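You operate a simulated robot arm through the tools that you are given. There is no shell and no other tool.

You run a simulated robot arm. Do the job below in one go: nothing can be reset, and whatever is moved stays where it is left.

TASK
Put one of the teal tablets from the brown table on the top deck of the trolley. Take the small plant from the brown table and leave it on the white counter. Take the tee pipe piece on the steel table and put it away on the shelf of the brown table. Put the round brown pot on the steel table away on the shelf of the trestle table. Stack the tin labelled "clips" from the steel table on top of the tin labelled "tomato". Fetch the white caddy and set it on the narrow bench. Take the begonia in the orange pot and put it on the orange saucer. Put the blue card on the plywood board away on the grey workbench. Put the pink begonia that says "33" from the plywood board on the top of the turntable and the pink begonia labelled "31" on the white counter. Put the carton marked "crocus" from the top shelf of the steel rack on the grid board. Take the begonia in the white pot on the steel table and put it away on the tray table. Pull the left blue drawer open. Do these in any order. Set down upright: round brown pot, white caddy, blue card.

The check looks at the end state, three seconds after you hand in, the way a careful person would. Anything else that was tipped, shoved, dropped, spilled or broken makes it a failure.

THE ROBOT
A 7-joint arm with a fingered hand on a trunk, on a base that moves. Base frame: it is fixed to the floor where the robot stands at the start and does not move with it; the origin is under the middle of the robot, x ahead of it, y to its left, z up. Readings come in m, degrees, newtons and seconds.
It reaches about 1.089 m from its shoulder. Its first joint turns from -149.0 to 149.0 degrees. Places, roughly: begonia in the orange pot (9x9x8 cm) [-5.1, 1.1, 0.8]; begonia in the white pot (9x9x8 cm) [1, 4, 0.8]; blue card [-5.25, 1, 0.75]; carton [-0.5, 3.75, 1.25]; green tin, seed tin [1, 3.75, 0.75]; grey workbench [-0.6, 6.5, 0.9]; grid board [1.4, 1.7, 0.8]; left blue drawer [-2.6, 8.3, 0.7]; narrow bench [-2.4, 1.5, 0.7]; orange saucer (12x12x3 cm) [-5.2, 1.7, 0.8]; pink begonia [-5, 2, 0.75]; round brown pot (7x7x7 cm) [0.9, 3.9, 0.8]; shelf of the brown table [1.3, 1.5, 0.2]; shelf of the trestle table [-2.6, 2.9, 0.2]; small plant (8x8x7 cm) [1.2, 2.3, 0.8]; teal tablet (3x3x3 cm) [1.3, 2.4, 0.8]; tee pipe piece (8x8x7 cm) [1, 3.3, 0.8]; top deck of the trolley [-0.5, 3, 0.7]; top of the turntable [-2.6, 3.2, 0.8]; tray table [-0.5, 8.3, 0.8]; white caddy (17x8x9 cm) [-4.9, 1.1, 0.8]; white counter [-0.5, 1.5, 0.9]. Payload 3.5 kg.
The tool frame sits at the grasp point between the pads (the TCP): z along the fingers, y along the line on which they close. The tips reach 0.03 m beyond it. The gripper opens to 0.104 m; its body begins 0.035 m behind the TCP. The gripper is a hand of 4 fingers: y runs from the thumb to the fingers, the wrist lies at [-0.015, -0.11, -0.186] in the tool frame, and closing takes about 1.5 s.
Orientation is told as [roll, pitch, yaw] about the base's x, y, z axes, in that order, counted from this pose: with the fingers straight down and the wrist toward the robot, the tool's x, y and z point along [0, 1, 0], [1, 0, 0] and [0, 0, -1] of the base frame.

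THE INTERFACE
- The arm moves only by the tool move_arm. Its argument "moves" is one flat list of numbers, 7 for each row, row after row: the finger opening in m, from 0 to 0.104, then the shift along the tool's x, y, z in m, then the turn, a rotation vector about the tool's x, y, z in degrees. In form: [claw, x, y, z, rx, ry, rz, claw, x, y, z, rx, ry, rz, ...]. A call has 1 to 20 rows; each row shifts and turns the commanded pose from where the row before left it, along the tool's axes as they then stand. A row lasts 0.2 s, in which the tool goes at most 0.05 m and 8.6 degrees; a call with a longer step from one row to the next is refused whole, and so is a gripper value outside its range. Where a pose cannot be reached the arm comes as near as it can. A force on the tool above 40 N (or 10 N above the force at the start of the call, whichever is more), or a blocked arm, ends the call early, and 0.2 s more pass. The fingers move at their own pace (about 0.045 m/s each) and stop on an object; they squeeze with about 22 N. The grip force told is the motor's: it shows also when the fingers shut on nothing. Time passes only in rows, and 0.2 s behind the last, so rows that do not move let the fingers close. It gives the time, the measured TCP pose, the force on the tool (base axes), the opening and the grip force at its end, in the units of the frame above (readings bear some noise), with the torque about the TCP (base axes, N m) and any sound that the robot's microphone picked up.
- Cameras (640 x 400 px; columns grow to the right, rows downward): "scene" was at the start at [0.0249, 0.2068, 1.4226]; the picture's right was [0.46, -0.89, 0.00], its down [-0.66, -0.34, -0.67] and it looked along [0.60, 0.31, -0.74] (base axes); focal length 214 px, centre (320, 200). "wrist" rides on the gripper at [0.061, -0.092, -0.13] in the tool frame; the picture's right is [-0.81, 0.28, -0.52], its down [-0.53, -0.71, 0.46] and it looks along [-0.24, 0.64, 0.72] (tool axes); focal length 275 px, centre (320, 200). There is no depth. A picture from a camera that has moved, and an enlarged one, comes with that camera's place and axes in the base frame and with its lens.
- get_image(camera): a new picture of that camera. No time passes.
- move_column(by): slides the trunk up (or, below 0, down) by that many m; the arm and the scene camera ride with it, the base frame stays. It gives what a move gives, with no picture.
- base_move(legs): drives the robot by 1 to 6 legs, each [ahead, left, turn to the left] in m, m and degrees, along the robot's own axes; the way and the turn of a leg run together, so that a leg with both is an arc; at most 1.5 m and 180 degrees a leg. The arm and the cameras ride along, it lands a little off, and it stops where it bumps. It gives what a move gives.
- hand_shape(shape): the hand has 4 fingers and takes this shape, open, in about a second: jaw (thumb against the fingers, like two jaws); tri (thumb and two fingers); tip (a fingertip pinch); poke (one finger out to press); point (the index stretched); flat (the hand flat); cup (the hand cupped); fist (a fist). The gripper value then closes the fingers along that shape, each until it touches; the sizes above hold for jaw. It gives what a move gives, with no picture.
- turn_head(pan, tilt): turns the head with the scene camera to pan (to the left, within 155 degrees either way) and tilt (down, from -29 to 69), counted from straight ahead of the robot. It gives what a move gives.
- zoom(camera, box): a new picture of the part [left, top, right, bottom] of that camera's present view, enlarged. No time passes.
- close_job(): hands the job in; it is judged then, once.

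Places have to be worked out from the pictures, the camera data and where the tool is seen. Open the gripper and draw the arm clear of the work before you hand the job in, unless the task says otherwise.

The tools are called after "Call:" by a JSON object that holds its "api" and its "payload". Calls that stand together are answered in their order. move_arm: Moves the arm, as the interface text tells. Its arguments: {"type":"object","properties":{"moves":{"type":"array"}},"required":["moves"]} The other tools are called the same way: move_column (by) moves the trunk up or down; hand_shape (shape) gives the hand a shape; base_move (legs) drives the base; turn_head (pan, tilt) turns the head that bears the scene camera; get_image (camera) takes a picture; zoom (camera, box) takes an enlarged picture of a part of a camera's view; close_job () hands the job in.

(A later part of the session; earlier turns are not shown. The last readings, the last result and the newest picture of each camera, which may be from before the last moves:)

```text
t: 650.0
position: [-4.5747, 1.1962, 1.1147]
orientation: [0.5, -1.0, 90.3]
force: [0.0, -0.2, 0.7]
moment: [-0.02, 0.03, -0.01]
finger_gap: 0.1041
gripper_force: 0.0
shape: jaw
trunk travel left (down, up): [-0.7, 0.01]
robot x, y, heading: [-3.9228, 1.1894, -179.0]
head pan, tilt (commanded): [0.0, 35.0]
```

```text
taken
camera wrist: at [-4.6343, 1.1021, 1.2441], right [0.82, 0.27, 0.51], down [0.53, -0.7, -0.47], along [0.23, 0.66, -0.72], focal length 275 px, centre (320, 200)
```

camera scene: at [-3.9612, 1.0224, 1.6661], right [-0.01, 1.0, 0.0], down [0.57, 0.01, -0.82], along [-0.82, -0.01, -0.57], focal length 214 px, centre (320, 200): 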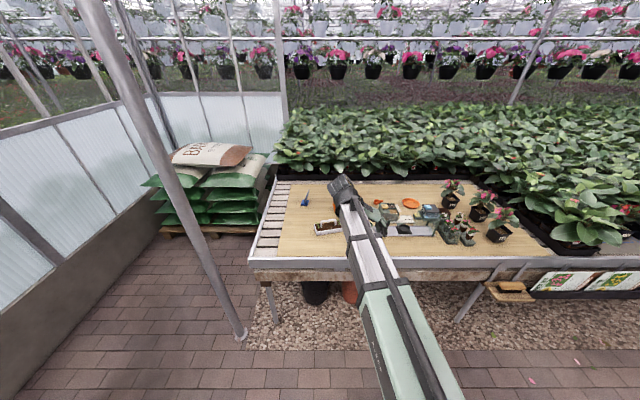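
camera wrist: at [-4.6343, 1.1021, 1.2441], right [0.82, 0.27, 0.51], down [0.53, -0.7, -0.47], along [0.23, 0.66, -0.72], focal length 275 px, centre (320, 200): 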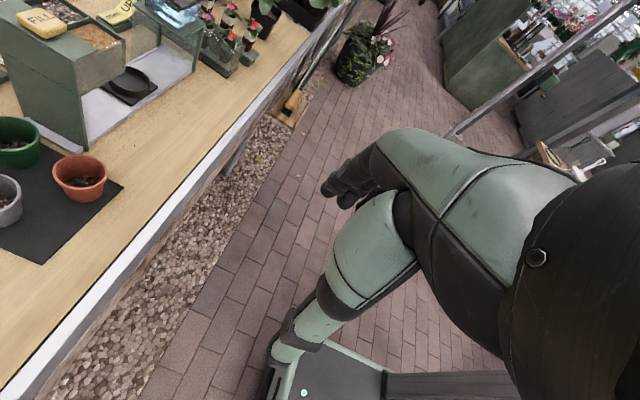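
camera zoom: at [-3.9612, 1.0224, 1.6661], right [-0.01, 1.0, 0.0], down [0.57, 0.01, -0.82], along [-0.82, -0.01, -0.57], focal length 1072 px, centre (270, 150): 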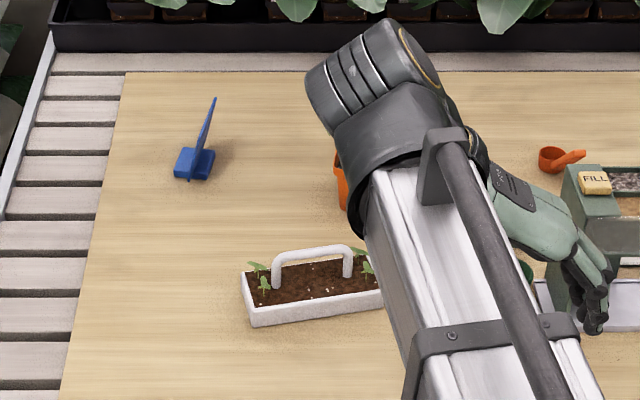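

I see the blue card on its foot, the white caddy with its handle, the orange saucer and three black-potted pink begonias with lot labels. I turn the hand so the wrist is toward me and move a little closer to read labels and measure.

Call:
{"api": "move_arm", "payload": {"moves": [0.104, 0, 0, 0, 0, 0, -8.2, 0.104, 0, 0, 0, 0, 0, -8.2, 0.104, 0, 0, 0, 0, 0, -8.2, 0.104, 0, 0, 0, 0, 0, -8.2, 0.104, 0, 0, 0, 0, 0, -8.2, 0.104, 0, 0, 0, 0, 0, -8.2, 0.104, 0, 0, 0, 0, 0, -8.2, 0.104, 0, 0, 0, 0, 0, -8.2, 0.104, 0, 0, 0, 0, 0, -8.2, 0.104, 0, 0, 0, 0, 0, -8.2, 0.104, 0, 0, 0, 0, 0, -8.0]}}

Call:
{"api": "base_move", "payload": {"legs": [[0.2, -0.3, 0]]}}

Call:
{"api": "turn_head", "payload": {"pan": -15, "tilt": 40}}

Call:
{"api": "get_image", "payload": {"camera": "scene"}}

Call:
{"api": "get_image", "payload": {"camera": "wrist"}}

```text
t: 652.5
position: [-4.5737, 1.1964, 1.114]
orientation: [-1.0, -0.6, -179.7]
force: [-0.4, 0.2, 0.3]
moment: [0.03, -0.01, 0.0]
finger_gap: 0.1041
gripper_force: 0.1
shape: jaw
trunk travel left (down, up): [-0.7, 0.01]
robot x, y, heading: [-3.9178, 1.1944, -179.2]
head pan, tilt (commanded): [0.0, 35.0]
```

```text
t: 654.8
position: [-4.7794, 1.495, 1.1146]
orientation: [-1.1, -0.6, -179.9]
force: [0.4, -0.2, 0.2]
moment: [-0.03, -0.02, -0.02]
finger_gap: 0.1039
gripper_force: 0.2
shape: jaw
trunk travel left (down, up): [-0.7, 0.01]
robot x, y, heading: [-4.1256, 1.492, -179.1]
head pan, tilt (commanded): [0.0, 35.0]
```

```text
t: 655.5
position: [-4.7778, 1.4943, 1.115]
orientation: [-1.0, -0.6, -179.8]
force: [0.4, 0.3, -0.2]
moment: [-0.02, 0.03, 0.01]
finger_gap: 0.1041
gripper_force: 0.0
shape: jaw
trunk travel left (down, up): [-0.7, 0.01]
robot x, y, heading: [-4.1224, 1.4907, -179.1]
head pan, tilt (commanded): [-15.0, 40.0]
```

```text
taken
camera scene: at [-4.1604, 1.3419, 1.6586], right [0.25, 0.97, 0.0], down [0.62, -0.16, -0.77], along [-0.74, 0.19, -0.64], focal length 214 px, centre (320, 200)
```

scene: 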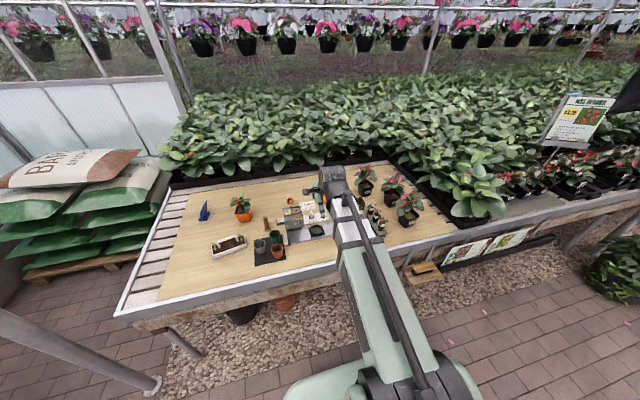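

```text
taken
camera wrist: at [-4.686, 1.4316, 1.2431], right [-0.27, 0.8, 0.53], down [0.71, 0.54, -0.45], along [-0.65, 0.26, -0.71], focal length 275 px, centre (320, 200)
```

wrist: 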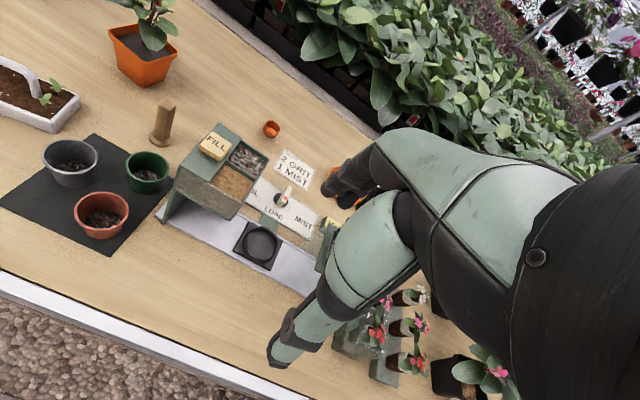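

The orange square pot is at about (-5.13, 1.15). I slide south to line up with it.

Call:
{"api": "base_move", "payload": {"legs": [[0.03, 0.35, -0.8]]}}

Call:
{"api": "get_image", "payload": {"camera": "wrist"}}

Call:
{"api": "turn_head", "payload": {"pan": 10, "tilt": 45}}

Call:
{"api": "get_image", "payload": {"camera": "scene"}}

```text
t: 657.8
position: [-4.8067, 1.1542, 1.1147]
orientation: [-1.0, -0.6, 179.3]
force: [0.8, 0.6, -0.1]
moment: [0.02, 0.02, 0.04]
finger_gap: 0.1039
gripper_force: 0.0
shape: jaw
trunk travel left (down, up): [-0.7, 0.01]
robot x, y, heading: [-4.1557, 1.1398, 180.1]
head pan, tilt (commanded): [-15.0, 40.0]
```

```text
taken
camera wrist: at [-4.7146, 1.0893, 1.243], right [-0.26, 0.8, 0.54], down [0.71, 0.53, -0.45], along [-0.65, 0.26, -0.71], focal length 275 px, centre (320, 200)
```

wrist: 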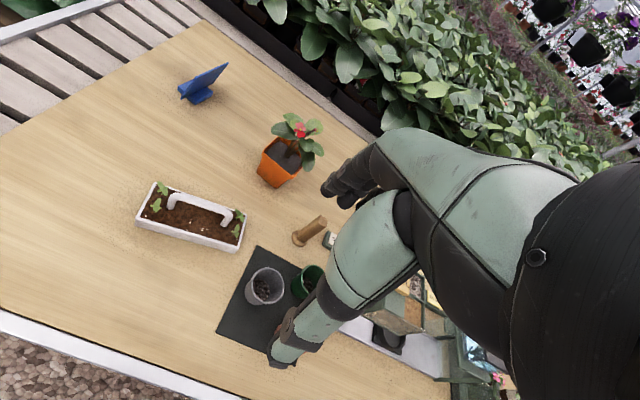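

```text
t: 658.7
position: [-4.8065, 1.1551, 1.1138]
orientation: [-1.0, -0.5, 179.3]
force: [-0.3, -0.2, -0.8]
moment: [0.0, 0.01, 0.01]
finger_gap: 0.104
gripper_force: 0.0
shape: jaw
trunk travel left (down, up): [-0.7, 0.01]
robot x, y, heading: [-4.1503, 1.141, 180.0]
head pan, tilt (commanded): [10.0, 45.0]
```

```text
taken
camera scene: at [-4.1882, 0.9574, 1.6513], right [-0.17, 0.99, 0.0], down [0.7, 0.12, -0.71], along [-0.7, -0.12, -0.71], focal length 214 px, centre (320, 200)
```

scene: 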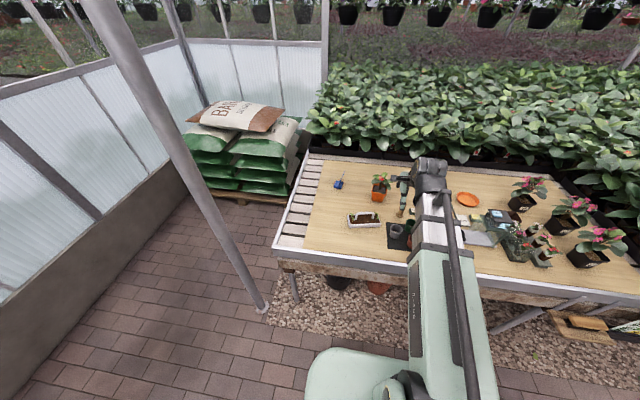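

Call:
{"api": "zoom", "payload": {"camera": "wrist", "box": [230, 90, 358, 218]}}

Call:
{"api": "zoom", "payload": {"camera": "wrist", "box": [150, 40, 270, 130]}}

Call:
{"api": "zoom", "payload": {"camera": "scene", "box": [320, 160, 440, 240]}}

```text
3.12 times, centred on (294, 154) of wrist
camera zoom: at [-4.7145, 1.0901, 1.2431], right [-0.26, 0.8, 0.53], down [0.71, 0.53, -0.45], along [-0.65, 0.26, -0.71], focal length 860 px, centre (401, 344)
```

zoom: 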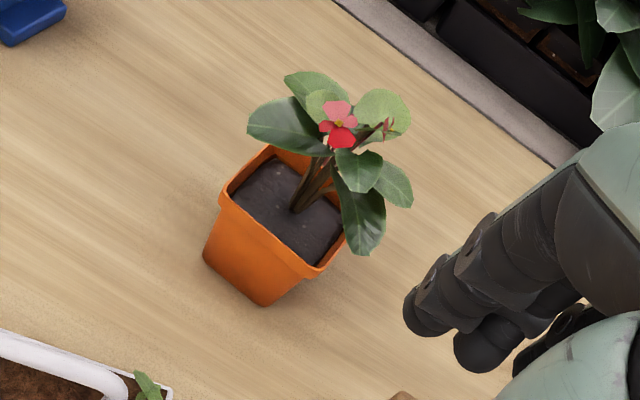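

```text
4.44 times, centred on (210, 85) of wrist
camera zoom: at [-4.7145, 1.0901, 1.2431], right [-0.26, 0.8, 0.53], down [0.71, 0.53, -0.45], along [-0.65, 0.26, -0.71], focal length 1224 px, centre (809, 711)
```

zoom: 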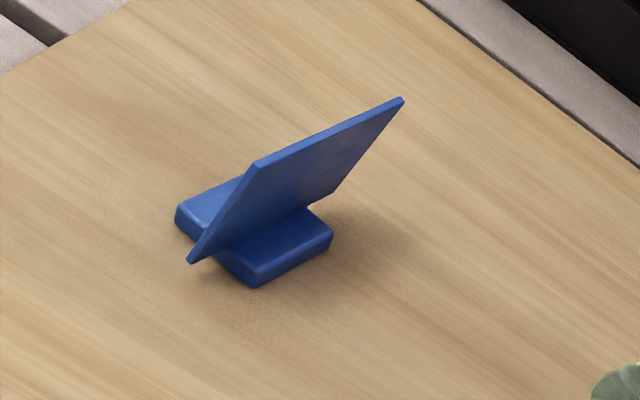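

```text
5.00 times, centred on (380, 200) of scene
camera zoom: at [-4.1882, 0.9574, 1.6513], right [-0.17, 0.99, 0.0], down [0.7, 0.12, -0.71], along [-0.7, -0.12, -0.71], focal length 1072 px, centre (20, 200)
```

zoom: 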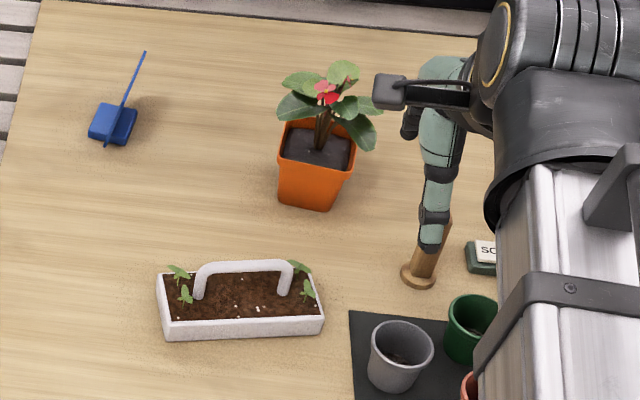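

The card is a thin blue card slotted in a blue foot; the orange pot is about 8 cm square, centred near (-5.145, 1.135), turned -6.5°. I bring the hand over the pot at z≈1.02.

Call:
{"api": "move_arm", "payload": {"moves": [0.104, 0.003, 0.0423, 0.01175, 0, 0, 0, 0.104, 0.003, 0.0423, 0.01175, 0, 0, 0, 0.104, 0.003, 0.0423, 0.01175, 0, 0, 0, 0.104, 0.003, 0.0423, 0.01175, 0, 0, 0, 0.104, 0.003, 0.0423, 0.01175, 0, 0, 0, 0.104, 0.003, 0.0423, 0.01175, 0, 0, 0, 0.104, 0.003, 0.0423, 0.01175, 0, 0, 0, 0.104, 0.003, 0.0423, 0.01175, 0, 0, 0, 0.104, 0, 0, 0, 0, 0, 5.8]}}

Call:
{"api": "get_image", "payload": {"camera": "wrist"}}

Call:
{"api": "get_image", "payload": {"camera": "scene"}}

```text
t: 660.7
position: [-5.1456, 1.1357, 1.0236]
orientation: [-0.9, -0.7, 173.5]
force: [1.0, -0.7, -0.7]
moment: [0.02, -0.02, 0.02]
finger_gap: 0.104
gripper_force: 0.1
shape: jaw
trunk travel left (down, up): [-0.7, 0.01]
robot x, y, heading: [-4.1537, 1.1417, 179.7]
head pan, tilt (commanded): [10.0, 45.0]
```

```text
taken
camera wrist: at [-5.0608, 1.0618, 1.1523], right [-0.18, 0.83, 0.53], down [0.76, 0.46, -0.46], along [-0.62, 0.33, -0.71], focal length 275 px, centre (320, 200)
```

wrist: 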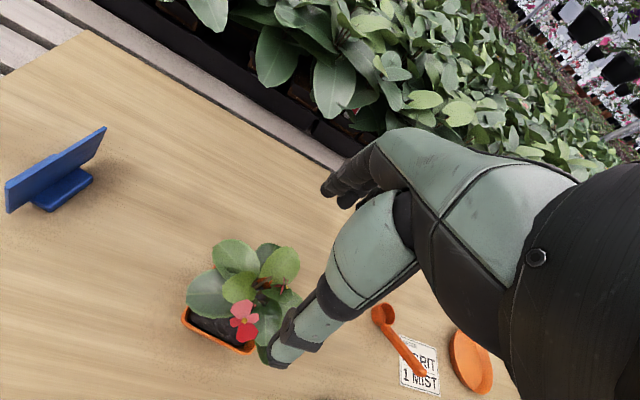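

```text
taken
camera scene: at [-4.1878, 0.9571, 1.6513], right [-0.17, 0.98, 0.0], down [0.7, 0.12, -0.71], along [-0.7, -0.12, -0.71], focal length 214 px, centre (320, 200)
```

scene: 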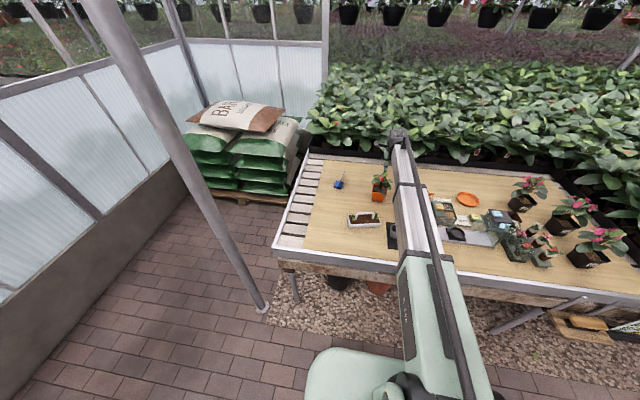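

Call:
{"api": "zoom", "payload": {"camera": "wrist", "box": [150, 220, 310, 380]}}

```text
2.50 times, centred on (230, 300) of wrist
camera zoom: at [-5.0608, 1.0618, 1.1523], right [-0.18, 0.83, 0.53], down [0.76, 0.46, -0.46], along [-0.62, 0.33, -0.71], focal length 688 px, centre (545, -50)
```

zoom: 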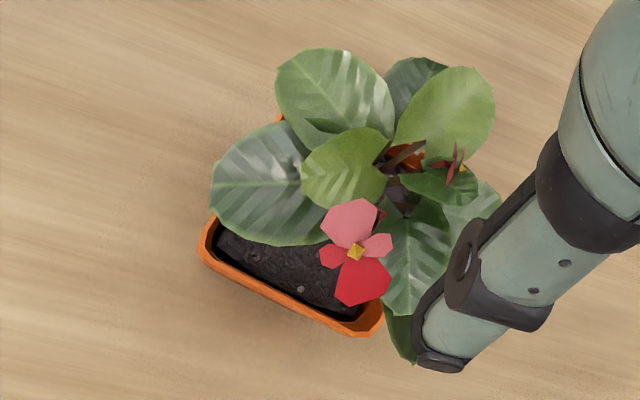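

Refined: rim z≈0.826, centre ≈ (-5.149, 1.139). I correct a few millimetres, go down to z≈0.823 around the pot, and check the force.

Call:
{"api": "move_arm", "payload": {"moves": [0.104, -0.003, 0.0035, 0.045, 0, 0, 1.0, 0.104, 0, 0, 0.045, 0, 0, 0, 0.104, 0, 0, 0.045, 0, 0, 0, 0.104, 0, 0, 0.04, 0, 0, 0, 0.104, 0, 0, 0.016, 0, 0, 0]}}

Call:
{"api": "get_image", "payload": {"camera": "wrist"}}

```text
t: 661.9
position: [-5.1515, 1.1423, 0.8324]
orientation: [-0.8, -0.8, 172.5]
force: [1.5, -0.4, 0.5]
moment: [-0.02, -0.07, 0.0]
finger_gap: 0.1038
gripper_force: 0.0
shape: jaw
trunk travel left (down, up): [-0.7, 0.01]
robot x, y, heading: [-4.1512, 1.1384, 179.7]
head pan, tilt (commanded): [10.0, 45.0]
```

```text
taken
camera wrist: at [-5.0666, 1.0676, 0.961], right [-0.16, 0.83, 0.53], down [0.77, 0.44, -0.46], along [-0.62, 0.34, -0.71], focal length 275 px, centre (320, 200)
```

wrist: 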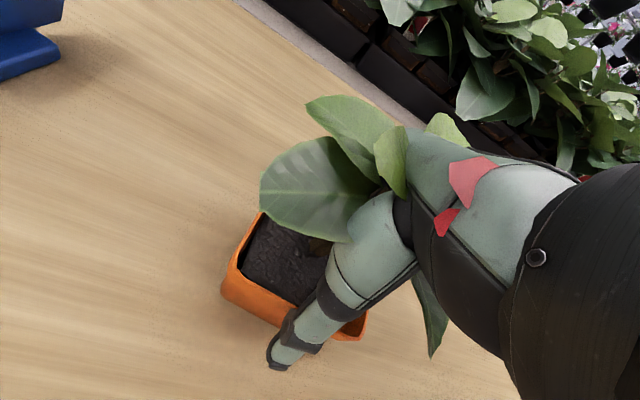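

The pot sits well inside the hand. I lower 8 mm more and close.

Call:
{"api": "move_arm", "payload": {"moves": [0.104, 0, 0, 0.008, 0, 0, 0, 0.09, 0, 0, 0, 0, 0, 0, 0.075, 0, 0, 0, 0, 0, 0, 0.06, 0, 0, 0, 0, 0, 0, 0.05, 0, 0, 0, 0, 0, 0, 0.05, 0, 0, 0, 0, 0, 0, 0.05, 0, 0, 0, 0, 0, 0]}}

Call:
{"api": "get_image", "payload": {"camera": "wrist"}}

```text
t: 663.5
position: [-5.1514, 1.1429, 0.8252]
orientation: [-0.9, -0.8, 172.5]
force: [1.1, -0.3, 1.4]
moment: [0.06, -0.01, -0.01]
finger_gap: 0.0785
gripper_force: 21.7
shape: jaw
trunk travel left (down, up): [-0.7, 0.01]
robot x, y, heading: [-4.1553, 1.1435, 179.9]
head pan, tilt (commanded): [10.0, 45.0]
```

```text
taken
camera wrist: at [-5.0668, 1.0679, 0.9532], right [-0.16, 0.83, 0.53], down [0.77, 0.44, -0.46], along [-0.62, 0.34, -0.71], focal length 275 px, centre (320, 200)
```

wrist: 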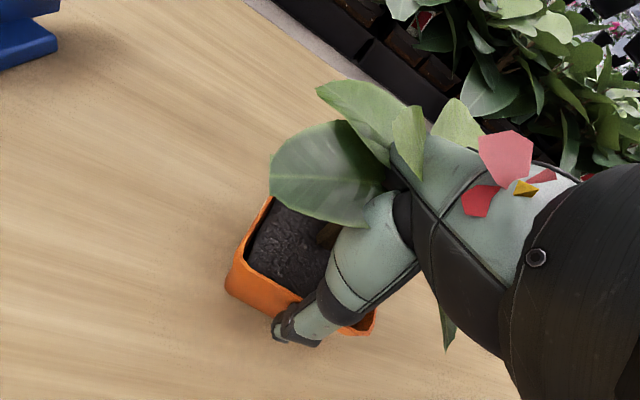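

Held at 7.9 cm. I lift it to z≈1.0 and check.

Call:
{"api": "move_arm", "payload": {"moves": [0.05, 0, 0, -0.015, 0, 0, 0, 0.05, 0, 0, -0.03, 0, 0, 0, 0.05, 0, 0, -0.045, 0, 0, 0, 0.05, 0, 0, -0.045, 0, 0, 0, 0.05, 0, 0, -0.04, 0, 0, 0]}}

Call:
{"api": "get_image", "payload": {"camera": "wrist"}}

Call:
{"api": "zoom", "payload": {"camera": "scene", "box": [340, 120, 580, 280]}}

```text
t: 664.7
position: [-5.1494, 1.1397, 0.9998]
orientation: [-0.9, -0.7, 172.5]
force: [-0.4, 1.1, -2.2]
moment: [0.03, 0.0, 0.03]
finger_gap: 0.0782
gripper_force: 22.4
shape: jaw
trunk travel left (down, up): [-0.7, 0.01]
robot x, y, heading: [-4.1526, 1.1409, 179.9]
head pan, tilt (commanded): [10.0, 45.0]
```

```text
taken
camera wrist: at [-5.0659, 1.065, 1.1281], right [-0.16, 0.83, 0.53], down [0.77, 0.44, -0.46], along [-0.61, 0.34, -0.71], focal length 275 px, centre (320, 200)
```

wrist: 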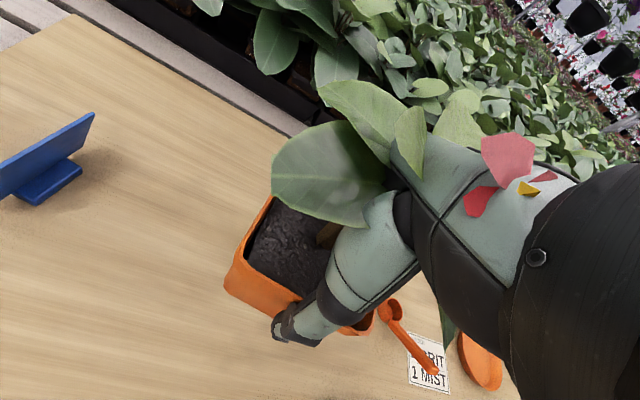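

```text
2.50 times, centred on (460, 200) of scene
camera zoom: at [-4.1882, 0.9572, 1.6512], right [-0.17, 0.98, 0.0], down [0.7, 0.12, -0.71], along [-0.7, -0.12, -0.71], focal length 536 px, centre (-30, 200)
```

zoom: 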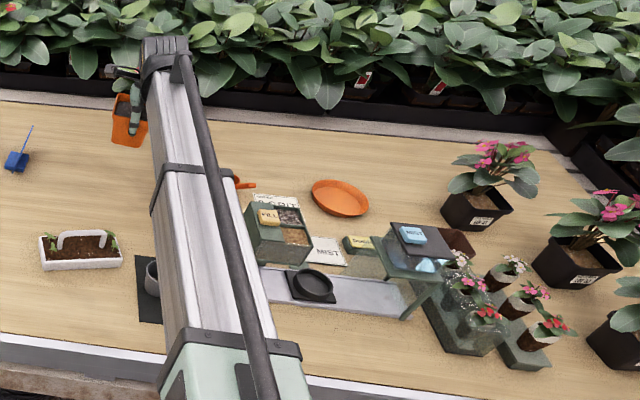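

The pot is held. The saucer is at about (-5.21, 1.652). I raise a little and carry the pot north above it.

Call:
{"api": "move_arm", "payload": {"moves": [0.05, 0, 0, -0.04, 0, 0, 0]}}

Call:
{"api": "base_move", "payload": {"legs": [[0.06, -0.51, 0]]}}

Call:
{"api": "get_image", "payload": {"camera": "wrist"}}

Call:
{"api": "turn_head", "payload": {"pan": 5, "tilt": 50}}

Call:
{"api": "get_image", "payload": {"camera": "scene"}}

```text
t: 665.1
position: [-5.1488, 1.1392, 1.039]
orientation: [-0.9, -0.8, 172.6]
force: [-0.1, 0.9, -3.2]
moment: [0.02, -0.03, -0.02]
finger_gap: 0.0784
gripper_force: 22.5
shape: jaw
trunk travel left (down, up): [-0.7, 0.01]
robot x, y, heading: [-4.1496, 1.1408, 180.1]
head pan, tilt (commanded): [10.0, 45.0]
```

```text
t: 668.1
position: [-5.2093, 1.6519, 1.039]
orientation: [-0.9, -0.7, 172.4]
force: [-0.4, 0.8, -2.6]
moment: [0.02, 0.0, -0.02]
finger_gap: 0.0783
gripper_force: 21.7
shape: jaw
trunk travel left (down, up): [-0.7, 0.01]
robot x, y, heading: [-4.2108, 1.6533, 179.6]
head pan, tilt (commanded): [10.0, 45.0]
```

```text
taken
camera wrist: at [-5.1257, 1.577, 1.1676], right [-0.16, 0.83, 0.53], down [0.77, 0.44, -0.46], along [-0.61, 0.34, -0.71], focal length 275 px, centre (320, 200)
```

wrist: 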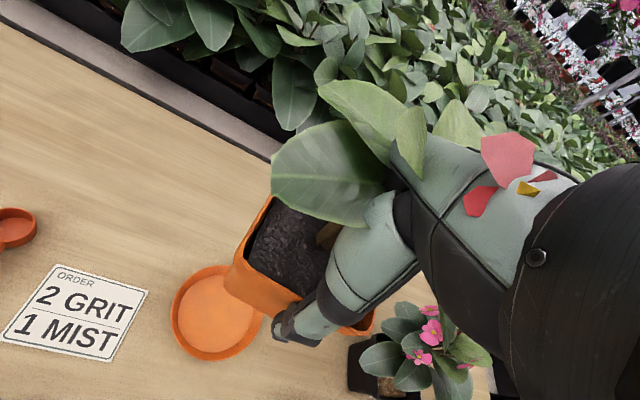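

```text
t: 668.8
position: [-5.2094, 1.6516, 1.0388]
orientation: [-0.9, -0.7, 172.4]
force: [-0.6, 0.7, -2.3]
moment: [0.02, 0.01, -0.01]
finger_gap: 0.0783
gripper_force: 21.7
shape: jaw
trunk travel left (down, up): [-0.7, 0.01]
robot x, y, heading: [-4.2142, 1.6523, 179.9]
head pan, tilt (commanded): [5.0, 50.0]
```

```text
taken
camera scene: at [-4.2451, 1.4754, 1.6444], right [-0.08, 1.0, 0.0], down [0.76, 0.06, -0.64], along [-0.64, -0.05, -0.77], focal length 214 px, centre (320, 200)
```

scene: 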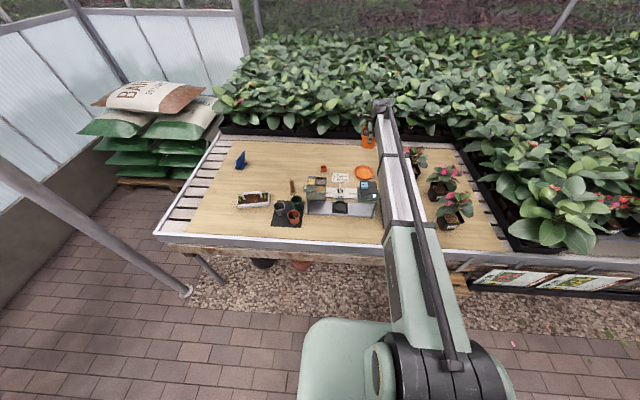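

The pot hangs straight above the saucer; its centre is 8 mm south of the TCP, so I shift 8 mm north and lower to z≈0.86.

Call:
{"api": "move_arm", "payload": {"moves": [0.05, -0.008, 0.001, 0.04, 0, 0, 0, 0.05, 0, 0, 0.045, 0, 0, 0, 0.05, 0, 0, 0.045, 0, 0, 0, 0.05, 0, 0, 0.04, 0, 0, 0]}}

Call:
{"api": "get_image", "payload": {"camera": "wrist"}}

```text
t: 669.8
position: [-5.2115, 1.6639, 0.8671]
orientation: [-0.9, -0.7, 172.4]
force: [-0.1, 1.1, -3.2]
moment: [0.01, 0.01, 0.0]
finger_gap: 0.0783
gripper_force: 21.2
shape: jaw
trunk travel left (down, up): [-0.7, 0.01]
robot x, y, heading: [-4.21, 1.6528, 179.7]
head pan, tilt (commanded): [5.0, 50.0]
```

```text
taken
camera wrist: at [-5.1275, 1.5881, 0.9976], right [-0.16, 0.83, 0.53], down [0.77, 0.44, -0.46], along [-0.61, 0.34, -0.71], focal length 275 px, centre (320, 200)
```

wrist: 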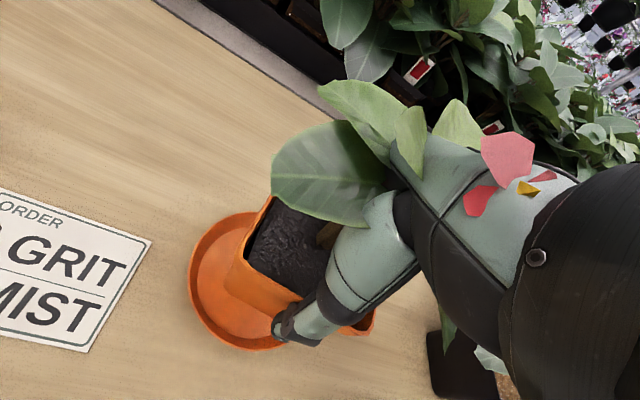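

The pot is centred over the saucer (centre ≈ (-5.216, 1.655)). I lower in fine steps.

Call:
{"api": "move_arm", "payload": {"moves": [0.05, 0, 0, 0.01, 0, 0, 0, 0.05, 0, 0, 0.008, 0, 0, 0]}}

```text
t: 670.4
position: [-5.2113, 1.663, 0.8514]
orientation: [-0.9, -0.8, 172.4]
force: [0.2, 0.0, -2.8]
moment: [-0.02, 0.03, 0.0]
finger_gap: 0.0781
gripper_force: 22.3
shape: jaw
trunk travel left (down, up): [-0.7, 0.01]
robot x, y, heading: [-4.2128, 1.6521, 179.9]
head pan, tilt (commanded): [5.0, 50.0]
```

Call:
{"api": "move_arm", "payload": {"moves": [0.05, 0, 0, 0.005, 0, 0, 0, 0.05, 0, 0, 0.004, 0, 0, 0]}}

```text
t: 671.0
position: [-5.2114, 1.6628, 0.8424]
orientation: [-0.9, -0.6, 172.3]
force: [0.1, -0.6, -2.3]
moment: [0.02, 0.0, 0.02]
finger_gap: 0.0784
gripper_force: 21.7
shape: jaw
trunk travel left (down, up): [-0.7, 0.01]
robot x, y, heading: [-4.2137, 1.6499, 180.1]
head pan, tilt (commanded): [5.0, 50.0]
```

Call:
{"api": "move_arm", "payload": {"moves": [0.05, 0, 0, 0.004, 0, 0, 0, 0.05, 0, 0, 0.003, 0, 0, 0]}}

```text
t: 671.6
position: [-5.2118, 1.6628, 0.8341]
orientation: [-1.0, -0.7, 172.4]
force: [-0.5, -0.9, -3.8]
moment: [0.0, 0.02, -0.02]
finger_gap: 0.0784
gripper_force: 22.3
shape: jaw
trunk travel left (down, up): [-0.7, 0.01]
robot x, y, heading: [-4.2121, 1.652, 179.8]
head pan, tilt (commanded): [5.0, 50.0]
```

Call:
{"api": "move_arm", "payload": {"moves": [0.05, 0, 0, 0.003, 0, 0, 0, 0.05, 0, 0, 0.002, 0, 0, 0]}}

```text
t: 672.2
position: [-5.2127, 1.6632, 0.8289]
orientation: [-1.0, -0.7, 172.4]
force: [-0.6, 0.2, -2.7]
moment: [0.01, 0.03, 0.02]
finger_gap: 0.0785
gripper_force: 22.4
shape: jaw
trunk travel left (down, up): [-0.7, 0.01]
robot x, y, heading: [-4.2117, 1.6492, 179.9]
head pan, tilt (commanded): [5.0, 50.0]
```

Call:
{"api": "move_arm", "payload": {"moves": [0.05, 0, 0, 0.002, 0, 0, 0]}}

```text
t: 672.6
position: [-5.2109, 1.6627, 0.8288]
orientation: [-0.9, -0.8, 172.4]
force: [0.4, -0.4, 1.0]
moment: [0.08, 0.04, 0.02]
finger_gap: 0.0783
gripper_force: 22.2
shape: jaw
trunk travel left (down, up): [-0.7, 0.01]
robot x, y, heading: [-4.2136, 1.6502, 179.8]
head pan, tilt (commanded): [5.0, 50.0]
```

The force turns upward; the pot rests in the saucer. I press 1 mm more and open fully.

Call:
{"api": "move_arm", "payload": {"moves": [0.05, 0, 0, 0.001, 0, 0, 0, 0.085, 0, 0, 0, 0, 0, 0, 0.095, 0, 0, 0, 0, 0, 0, 0.104, 0, 0, 0, 0, 0, 0, 0.104, 0, 0, 0, 0, 0, 0, 0.104, 0, 0, 0, 0, 0, 0, 0.104, 0, 0, 0, 0, 0, 0]}}

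Call:
{"api": "get_image", "payload": {"camera": "wrist"}}

```text
t: 674.2
position: [-5.2109, 1.6626, 0.8277]
orientation: [-0.9, -0.8, 172.4]
force: [-0.4, -0.1, 3.3]
moment: [0.01, 0.0, -0.04]
finger_gap: 0.104
gripper_force: 0.1
shape: jaw
trunk travel left (down, up): [-0.7, 0.01]
robot x, y, heading: [-4.211, 1.655, 179.7]
head pan, tilt (commanded): [5.0, 50.0]
```

```text
taken
camera wrist: at [-5.1273, 1.5883, 0.9562], right [-0.16, 0.83, 0.53], down [0.77, 0.44, -0.46], along [-0.61, 0.34, -0.71], focal length 275 px, centre (320, 200)
```

wrist: 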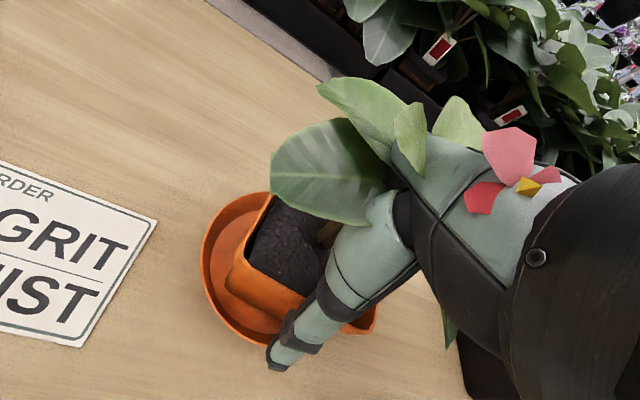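

Released. I rise slowly and check.

Call:
{"api": "move_arm", "payload": {"moves": [0.104, 0, 0, -0.01, 0, 0, 0, 0.104, 0, 0, -0.02, 0, 0, 0, 0.104, 0, 0, -0.035, 0, 0, 0, 0.104, 0, 0, -0.045, 0, 0, 0, 0.104, 0, 0, -0.045, 0, 0, 0, 0.104, 0, 0, -0.045, 0, 0, 0, 0.104, 0, 0, -0.045, 0, 0, 0]}}

Call:
{"api": "get_image", "payload": {"camera": "wrist"}}

```text
t: 675.8
position: [-5.2083, 1.6609, 1.0726]
orientation: [-1.0, -0.7, 172.4]
force: [0.7, 0.3, 0.2]
moment: [0.02, 0.02, 0.0]
finger_gap: 0.1041
gripper_force: 0.0
shape: jaw
trunk travel left (down, up): [-0.7, 0.01]
robot x, y, heading: [-4.2156, 1.6474, 180.1]
head pan, tilt (commanded): [5.0, 50.0]
```

```text
taken
camera wrist: at [-5.1248, 1.5848, 1.2013], right [-0.16, 0.83, 0.53], down [0.77, 0.44, -0.46], along [-0.61, 0.34, -0.71], focal length 275 px, centre (320, 200)
```

wrist: 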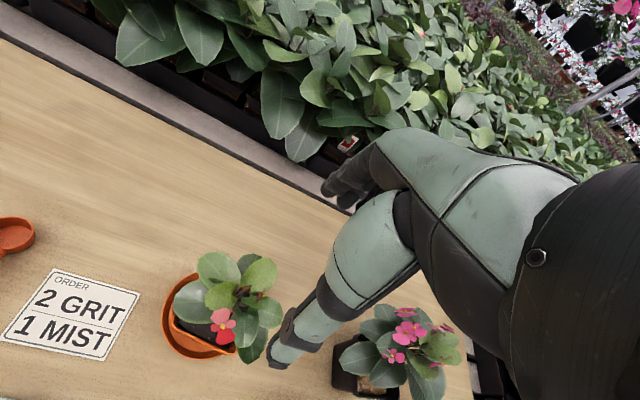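

The orange-pot begonia stands in its saucer. Next I draw the arm back and move north to read the pink begonias' labels.

Call:
{"api": "move_arm", "payload": {"moves": [0.104, 0, -0.045, -0.01, 0, 0, 0, 0.104, 0, -0.045, -0.01, 0, 0, 0, 0.104, 0, -0.045, -0.01, 0, 0, 0, 0.104, 0, -0.045, 0, 0, 0, 0, 0.104, 0, -0.045, 0, 0, 0, 0, 0.104, 0, -0.045, 0, 0, 0, 0, 0.104, 0, -0.045, 0, 0, 0, 0]}}

Call:
{"api": "base_move", "payload": {"legs": [[0, -0.45, 0]]}}

Call:
{"api": "turn_head", "payload": {"pan": 0, "tilt": 45}}

Call:
{"api": "get_image", "payload": {"camera": "scene"}}

Call:
{"api": "zoom", "payload": {"camera": "scene", "box": [300, 150, 420, 240]}}

Call:
{"api": "get_image", "payload": {"camera": "wrist"}}

```text
t: 677.4
position: [-4.8945, 1.6166, 1.1]
orientation: [-1.0, -0.8, 172.4]
force: [0.1, -0.1, -0.2]
moment: [0.02, 0.0, -0.01]
finger_gap: 0.104
gripper_force: 0.1
shape: jaw
trunk travel left (down, up): [-0.7, 0.01]
robot x, y, heading: [-4.2114, 1.6537, 179.7]
head pan, tilt (commanded): [5.0, 50.0]
```

```text
t: 680.1
position: [-4.8947, 2.0687, 1.0999]
orientation: [-1.0, -0.7, 172.4]
force: [-0.1, 0.1, 0.1]
moment: [-0.02, 0.03, -0.03]
finger_gap: 0.1038
gripper_force: 0.2
shape: jaw
trunk travel left (down, up): [-0.7, 0.01]
robot x, y, heading: [-4.2107, 2.1031, 179.6]
head pan, tilt (commanded): [5.0, 50.0]
```

```text
t: 680.7
position: [-4.8962, 2.0679, 1.1007]
orientation: [-0.9, -0.7, 172.4]
force: [0.1, -0.1, -0.1]
moment: [0.01, 0.04, -0.01]
finger_gap: 0.104
gripper_force: 0.1
shape: jaw
trunk travel left (down, up): [-0.7, 0.01]
robot x, y, heading: [-4.2096, 2.102, 179.7]
head pan, tilt (commanded): [0.0, 45.0]
```

```text
taken
camera scene: at [-4.2477, 1.9324, 1.6513], right [0.0, 1.0, 0.0], down [0.71, 0.0, -0.71], along [-0.71, 0.0, -0.71], focal length 214 px, centre (320, 200)
```

scene: 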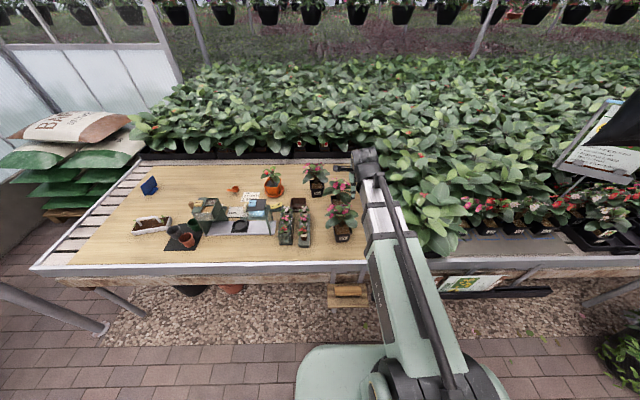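

```text
4.44 times, centred on (360, 195) of scene
camera zoom: at [-4.2477, 1.9324, 1.6513], right [0.0, 1.0, 0.0], down [0.71, 0.0, -0.71], along [-0.71, 0.0, -0.71], focal length 953 px, centre (142, 222)
```

zoom: 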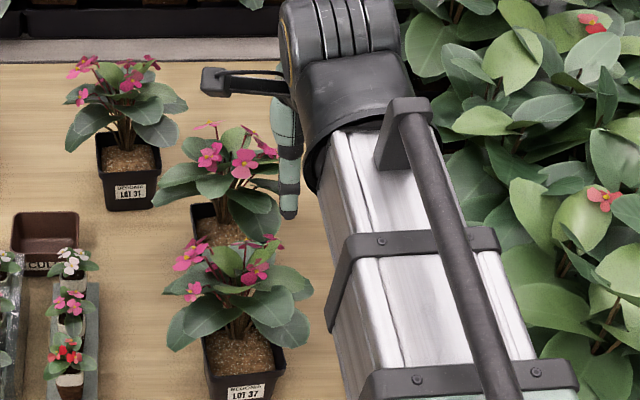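

```text
taken
camera wrist: at [-4.8106, 1.9929, 1.2284], right [-0.16, 0.83, 0.53], down [0.77, 0.44, -0.46], along [-0.61, 0.34, -0.71], focal length 275 px, centre (320, 200)
```

wrist: 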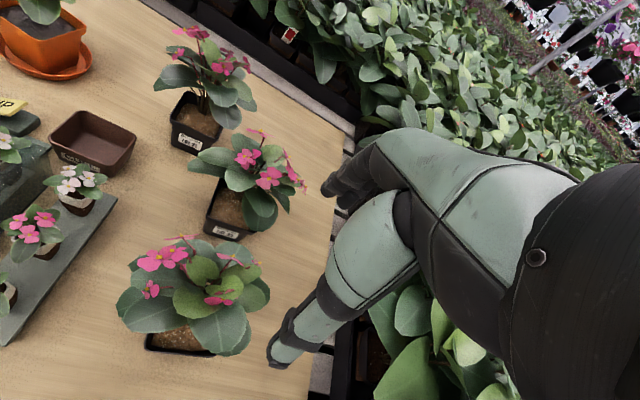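

Call:
{"api": "zoom", "payload": {"camera": "wrist", "box": [200, 210, 264, 250]}}

Call:
{"api": "zoom", "payload": {"camera": "wrist", "box": [160, 120, 224, 160]}}

Call:
{"api": "zoom", "payload": {"camera": "wrist", "box": [110, 60, 334, 360]}}

```text
10.00 times, centred on (232, 230) of wrist
camera zoom: at [-4.8106, 1.9929, 1.2284], right [-0.16, 0.83, 0.53], down [0.77, 0.44, -0.46], along [-0.61, 0.34, -0.71], focal length 2753 px, centre (1200, -100)
```

zoom: 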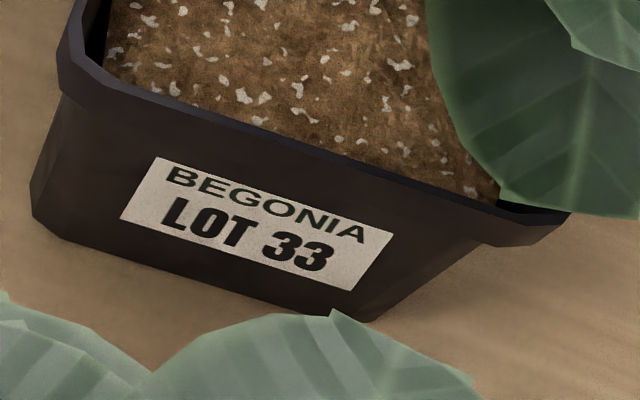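

```text
10.00 times, centred on (192, 140) of wrist
camera zoom: at [-4.8106, 1.9929, 1.2284], right [-0.16, 0.83, 0.53], down [0.77, 0.44, -0.46], along [-0.61, 0.34, -0.71], focal length 2753 px, centre (1600, 800)
```

zoom: 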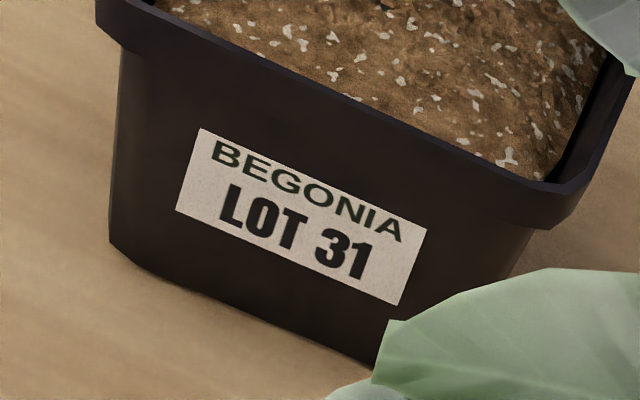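

```text
1.33 times, centred on (222, 210) of wrist
camera zoom: at [-4.8106, 1.9929, 1.2284], right [-0.16, 0.83, 0.53], down [0.77, 0.44, -0.46], along [-0.61, 0.34, -0.71], focal length 367 px, centre (451, 187)
```

zoom: 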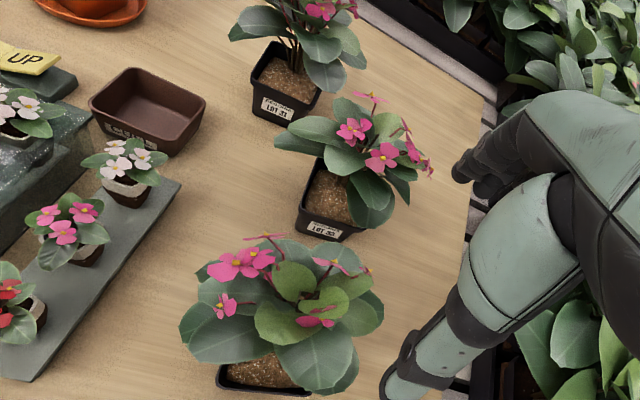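

LOT 31 is the rear one and LOT 33 the middle one. Before grasping, I look behind me toward the trestle table's west side, as the turntable may be reachable from here.

Call:
{"api": "turn_head", "payload": {"pan": -140, "tilt": 25}}

Call:
{"api": "get_image", "payload": {"camera": "scene"}}

Call:
{"api": "turn_head", "payload": {"pan": -95, "tilt": 25}}

Call:
{"api": "get_image", "payload": {"camera": "scene"}}

Call:
{"api": "turn_head", "payload": {"pan": 150, "tilt": 25}}

Call:
{"api": "get_image", "payload": {"camera": "scene"}}

```text
t: 683.0
position: [-4.8942, 2.0687, 1.0996]
orientation: [-0.9, -0.7, 172.4]
force: [-0.4, 0.1, -0.4]
moment: [-0.04, 0.01, 0.0]
finger_gap: 0.104
gripper_force: 0.0
shape: jaw
trunk travel left (down, up): [-0.7, 0.01]
robot x, y, heading: [-4.2115, 2.1014, 179.8]
head pan, tilt (commanded): [-140.0, 25.0]
```

```text
taken
camera scene: at [-4.0957, 1.991, 1.6819], right [0.64, -0.77, 0.0], down [-0.32, -0.27, -0.91], along [0.7, 0.58, -0.42], focal length 214 px, centre (320, 200)
```

scene: 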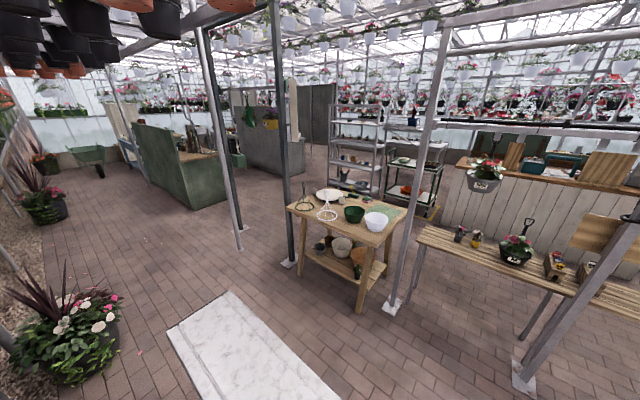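

```text
t: 684.1
position: [-4.8959, 2.0683, 1.0997]
orientation: [-0.9, -0.8, 172.4]
force: [-0.2, -0.3, -0.4]
moment: [0.0, 0.0, -0.01]
finger_gap: 0.1039
gripper_force: 0.1
shape: jaw
trunk travel left (down, up): [-0.7, 0.01]
robot x, y, heading: [-4.2124, 2.1025, 179.9]
head pan, tilt (commanded): [-95.0, 25.0]
```

```text
taken
camera scene: at [-4.158, 2.0238, 1.6819], right [1.0, -0.09, 0.0], down [-0.04, -0.42, -0.91], along [0.08, 0.9, -0.42], focal length 214 px, centre (320, 200)
```

scene: 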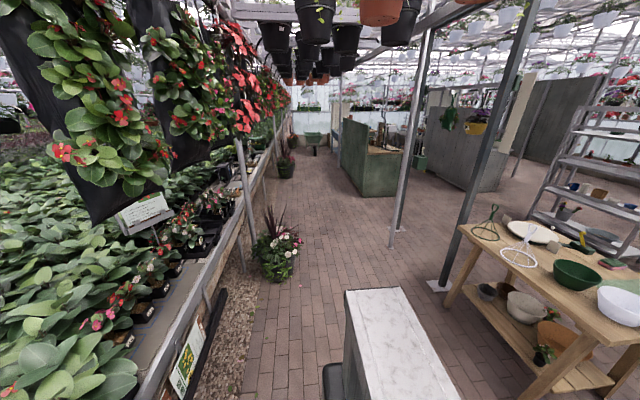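

```text
t: 687.5
position: [-4.8945, 2.0673, 1.0995]
orientation: [-0.9, -0.7, 172.4]
force: [-0.8, -0.4, -0.3]
moment: [-0.01, 0.03, 0.04]
finger_gap: 0.1036
gripper_force: 0.0
shape: jaw
trunk travel left (down, up): [-0.7, 0.01]
robot x, y, heading: [-4.2131, 2.1019, 179.9]
head pan, tilt (commanded): [150.0, 25.0]
```

```text
taken
camera scene: at [-4.0868, 1.8857, 1.6819], right [-0.5, -0.86, 0.0], down [-0.37, 0.21, -0.91], along [0.78, -0.46, -0.42], focal length 214 px, centre (320, 200)
```

scene: 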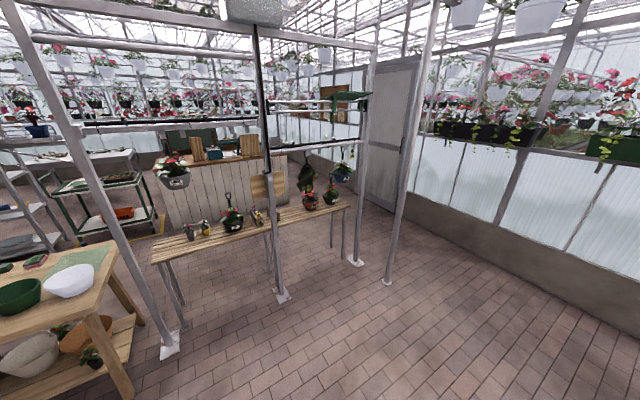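

The west side of the trestle table is open and the turntable disc is at about (-2.58, 3.17). Now I bring the hand above LOT 33 (centre ≈ (-5.06, 2.038), turned +7°).

Call:
{"api": "move_arm", "payload": {"moves": [0.104, 0.0129, 0.0399, 0.0175, 0, 0, 0, 0.104, 0.0129, 0.0399, 0.0175, 0, 0, 0, 0.104, 0.0129, 0.0399, 0.0175, 0, 0, 0, 0.104, 0.0129, 0.0399, 0.0175, 0, 0, 0, 0.104, 0, 0, 0, 0, 0, -7.3, 0.104, 0, 0, 0, 0, 0, -7.3]}}

Call:
{"api": "get_image", "payload": {"camera": "wrist"}}

Call:
{"api": "zoom", "payload": {"camera": "wrist", "box": [130, 220, 330, 400]}}

```text
t: 688.9
position: [-5.0607, 2.0386, 1.032]
orientation: [-1.1, -0.4, -173.0]
force: [0.7, 0.1, 0.0]
moment: [-0.01, 0.01, 0.03]
finger_gap: 0.1038
gripper_force: 0.0
shape: jaw
trunk travel left (down, up): [-0.7, 0.01]
robot x, y, heading: [-4.2096, 2.1059, 179.8]
head pan, tilt (commanded): [150.0, 25.0]
```

```text
taken
camera wrist: at [-4.961, 1.9874, 1.1602], right [-0.37, 0.76, 0.54], down [0.64, 0.62, -0.45], along [-0.68, 0.18, -0.71], focal length 275 px, centre (320, 200)
```

wrist: 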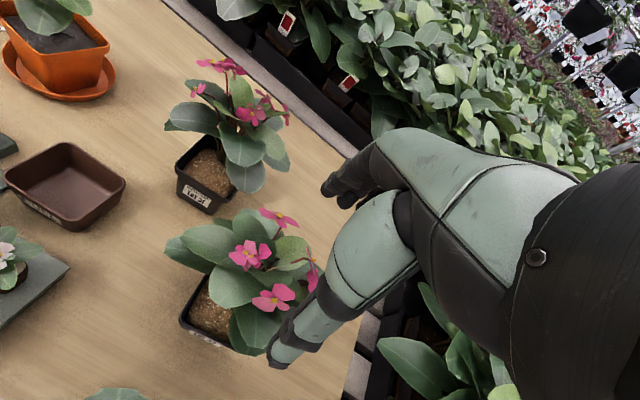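

```text
2.22 times, centred on (230, 310) of wrist
camera zoom: at [-4.961, 1.9874, 1.1602], right [-0.37, 0.76, 0.54], down [0.64, 0.62, -0.45], along [-0.68, 0.18, -0.71], focal length 612 px, centre (520, -44)
```

zoom: 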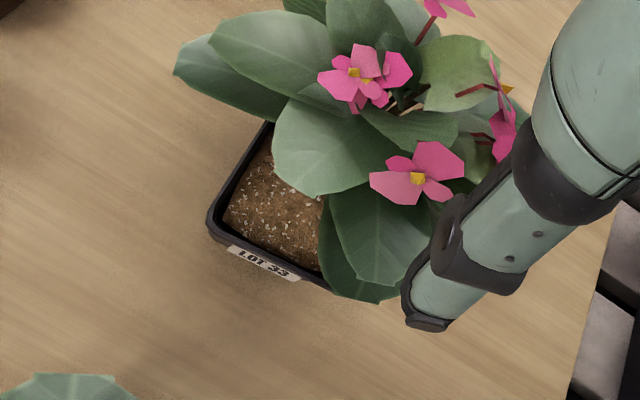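

LOT 33's rim is at z≈0.811, centre ≈ (-5.067, 2.042). I make the small correction and go down around it to z≈0.812.

Call:
{"api": "move_arm", "payload": {"moves": [0.104, -0.0042, 0.0055, 0.045, 0, 0, 2.0, 0.104, 0, 0, 0.045, 0, 0, 0, 0.104, 0, 0, 0.045, 0, 0, 0, 0.104, 0, 0, 0.045, 0, 0, 0, 0.104, 0, 0, 0.025, 0, 0, 0, 0.104, 0, 0, 0.015, 0, 0, 0]}}

Call:
{"api": "get_image", "payload": {"camera": "wrist"}}

```text
t: 690.3
position: [-5.0678, 2.0467, 0.8132]
orientation: [-0.9, -0.8, -175.1]
force: [1.0, 0.4, 19.4]
moment: [-0.16, 0.04, -0.02]
finger_gap: 0.1036
gripper_force: 0.1
shape: jaw
trunk travel left (down, up): [-0.7, 0.01]
robot x, y, heading: [-4.2072, 2.1009, 179.7]
head pan, tilt (commanded): [150.0, 25.0]
```

```text
taken
camera wrist: at [-4.9689, 1.9912, 0.942], right [-0.34, 0.77, 0.54], down [0.66, 0.6, -0.46], along [-0.67, 0.2, -0.71], focal length 275 px, centre (320, 200)
```

wrist: 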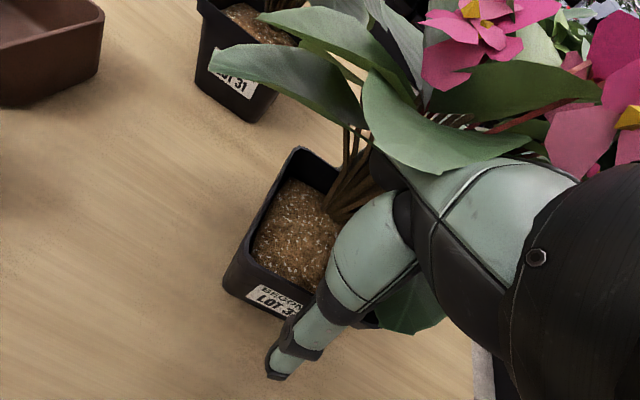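

The palm touches the stems (19 N). I ease up 6 mm and check before closing.

Call:
{"api": "move_arm", "payload": {"moves": [0.104, 0, 0, -0.004, 0, 0, 0, 0.104, 0, 0, -0.002, 0, 0, 0]}}

```text
t: 690.9
position: [-5.0684, 2.0467, 0.815]
orientation: [-1.1, -0.3, -175.0]
force: [0.2, 0.3, 1.4]
moment: [-0.01, 0.09, -0.03]
finger_gap: 0.1039
gripper_force: 0.1
shape: jaw
trunk travel left (down, up): [-0.7, 0.01]
robot x, y, heading: [-4.2113, 2.1034, 179.9]
head pan, tilt (commanded): [150.0, 25.0]
```

Force is nearly gone at z 0.815. I close the hand on the pot.

Call:
{"api": "move_arm", "payload": {"moves": [0.09, 0, 0, -0.001, 0, 0, 0, 0.075, 0, 0, 0, 0, 0, 0, 0.06, 0, 0, 0, 0, 0, 0, 0.045, 0, 0, 0, 0, 0, 0, 0.045, 0, 0, 0, 0, 0, 0, 0.045, 0, 0, 0, 0, 0, 0, 0.045, 0, 0, 0, 0, 0, 0]}}

Call:
{"api": "get_image", "payload": {"camera": "wrist"}}

```text
t: 692.5
position: [-5.068, 2.0473, 0.8185]
orientation: [-1.2, -0.4, -175.0]
force: [0.1, 0.1, 0.2]
moment: [0.0, 0.02, 0.0]
finger_gap: 0.0694
gripper_force: 21.6
shape: jaw
trunk travel left (down, up): [-0.7, 0.01]
robot x, y, heading: [-4.2102, 2.101, 179.8]
head pan, tilt (commanded): [150.0, 25.0]
```

```text
taken
camera wrist: at [-4.9706, 1.9912, 0.9465], right [-0.34, 0.77, 0.53], down [0.66, 0.6, -0.45], along [-0.67, 0.2, -0.71], focal length 275 px, centre (320, 200)
```

wrist: 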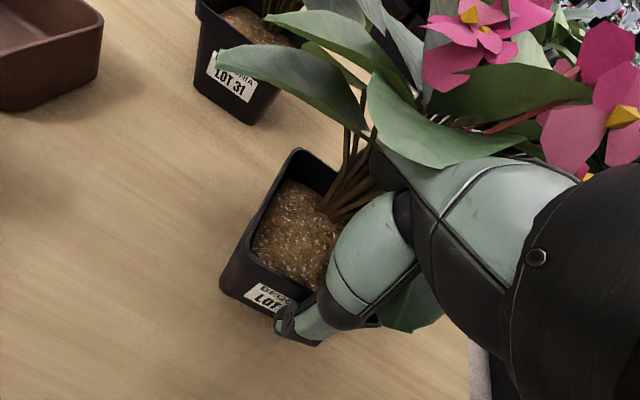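

Held at 6.9 cm, 22 N. I lift straight up and check.

Call:
{"api": "move_arm", "payload": {"moves": [0.045, 0, 0, -0.015, 0, 0, 0, 0.045, 0, 0, -0.03, 0, 0, 0, 0.045, 0, 0, -0.045, 0, 0, 0, 0.045, 0, 0, -0.045, 0, 0, 0, 0.045, 0, 0, -0.045, 0, 0, 0, 0.045, 0, 0, -0.045, 0, 0, 0, 0.045, 0, 0, -0.03, 0, 0, 0]}}

Call:
{"api": "get_image", "payload": {"camera": "wrist"}}

```text
t: 694.1
position: [-5.0669, 2.0417, 1.0731]
orientation: [-1.1, -0.5, -175.0]
force: [-0.3, -0.4, -2.6]
moment: [0.05, -0.01, 0.02]
finger_gap: 0.069
gripper_force: 21.8
shape: jaw
trunk travel left (down, up): [-0.7, 0.01]
robot x, y, heading: [-4.2072, 2.1028, 179.6]
head pan, tilt (commanded): [150.0, 25.0]
```

```text
taken
camera wrist: at [-4.9689, 1.9866, 1.2032], right [-0.34, 0.77, 0.53], down [0.66, 0.6, -0.45], along [-0.67, 0.2, -0.71], focal length 275 px, centre (320, 200)
```

wrist: 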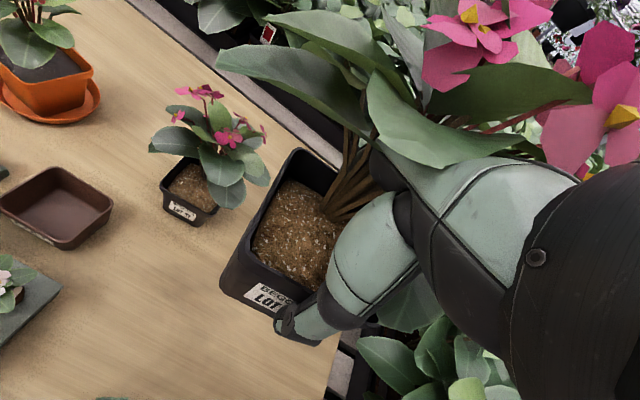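

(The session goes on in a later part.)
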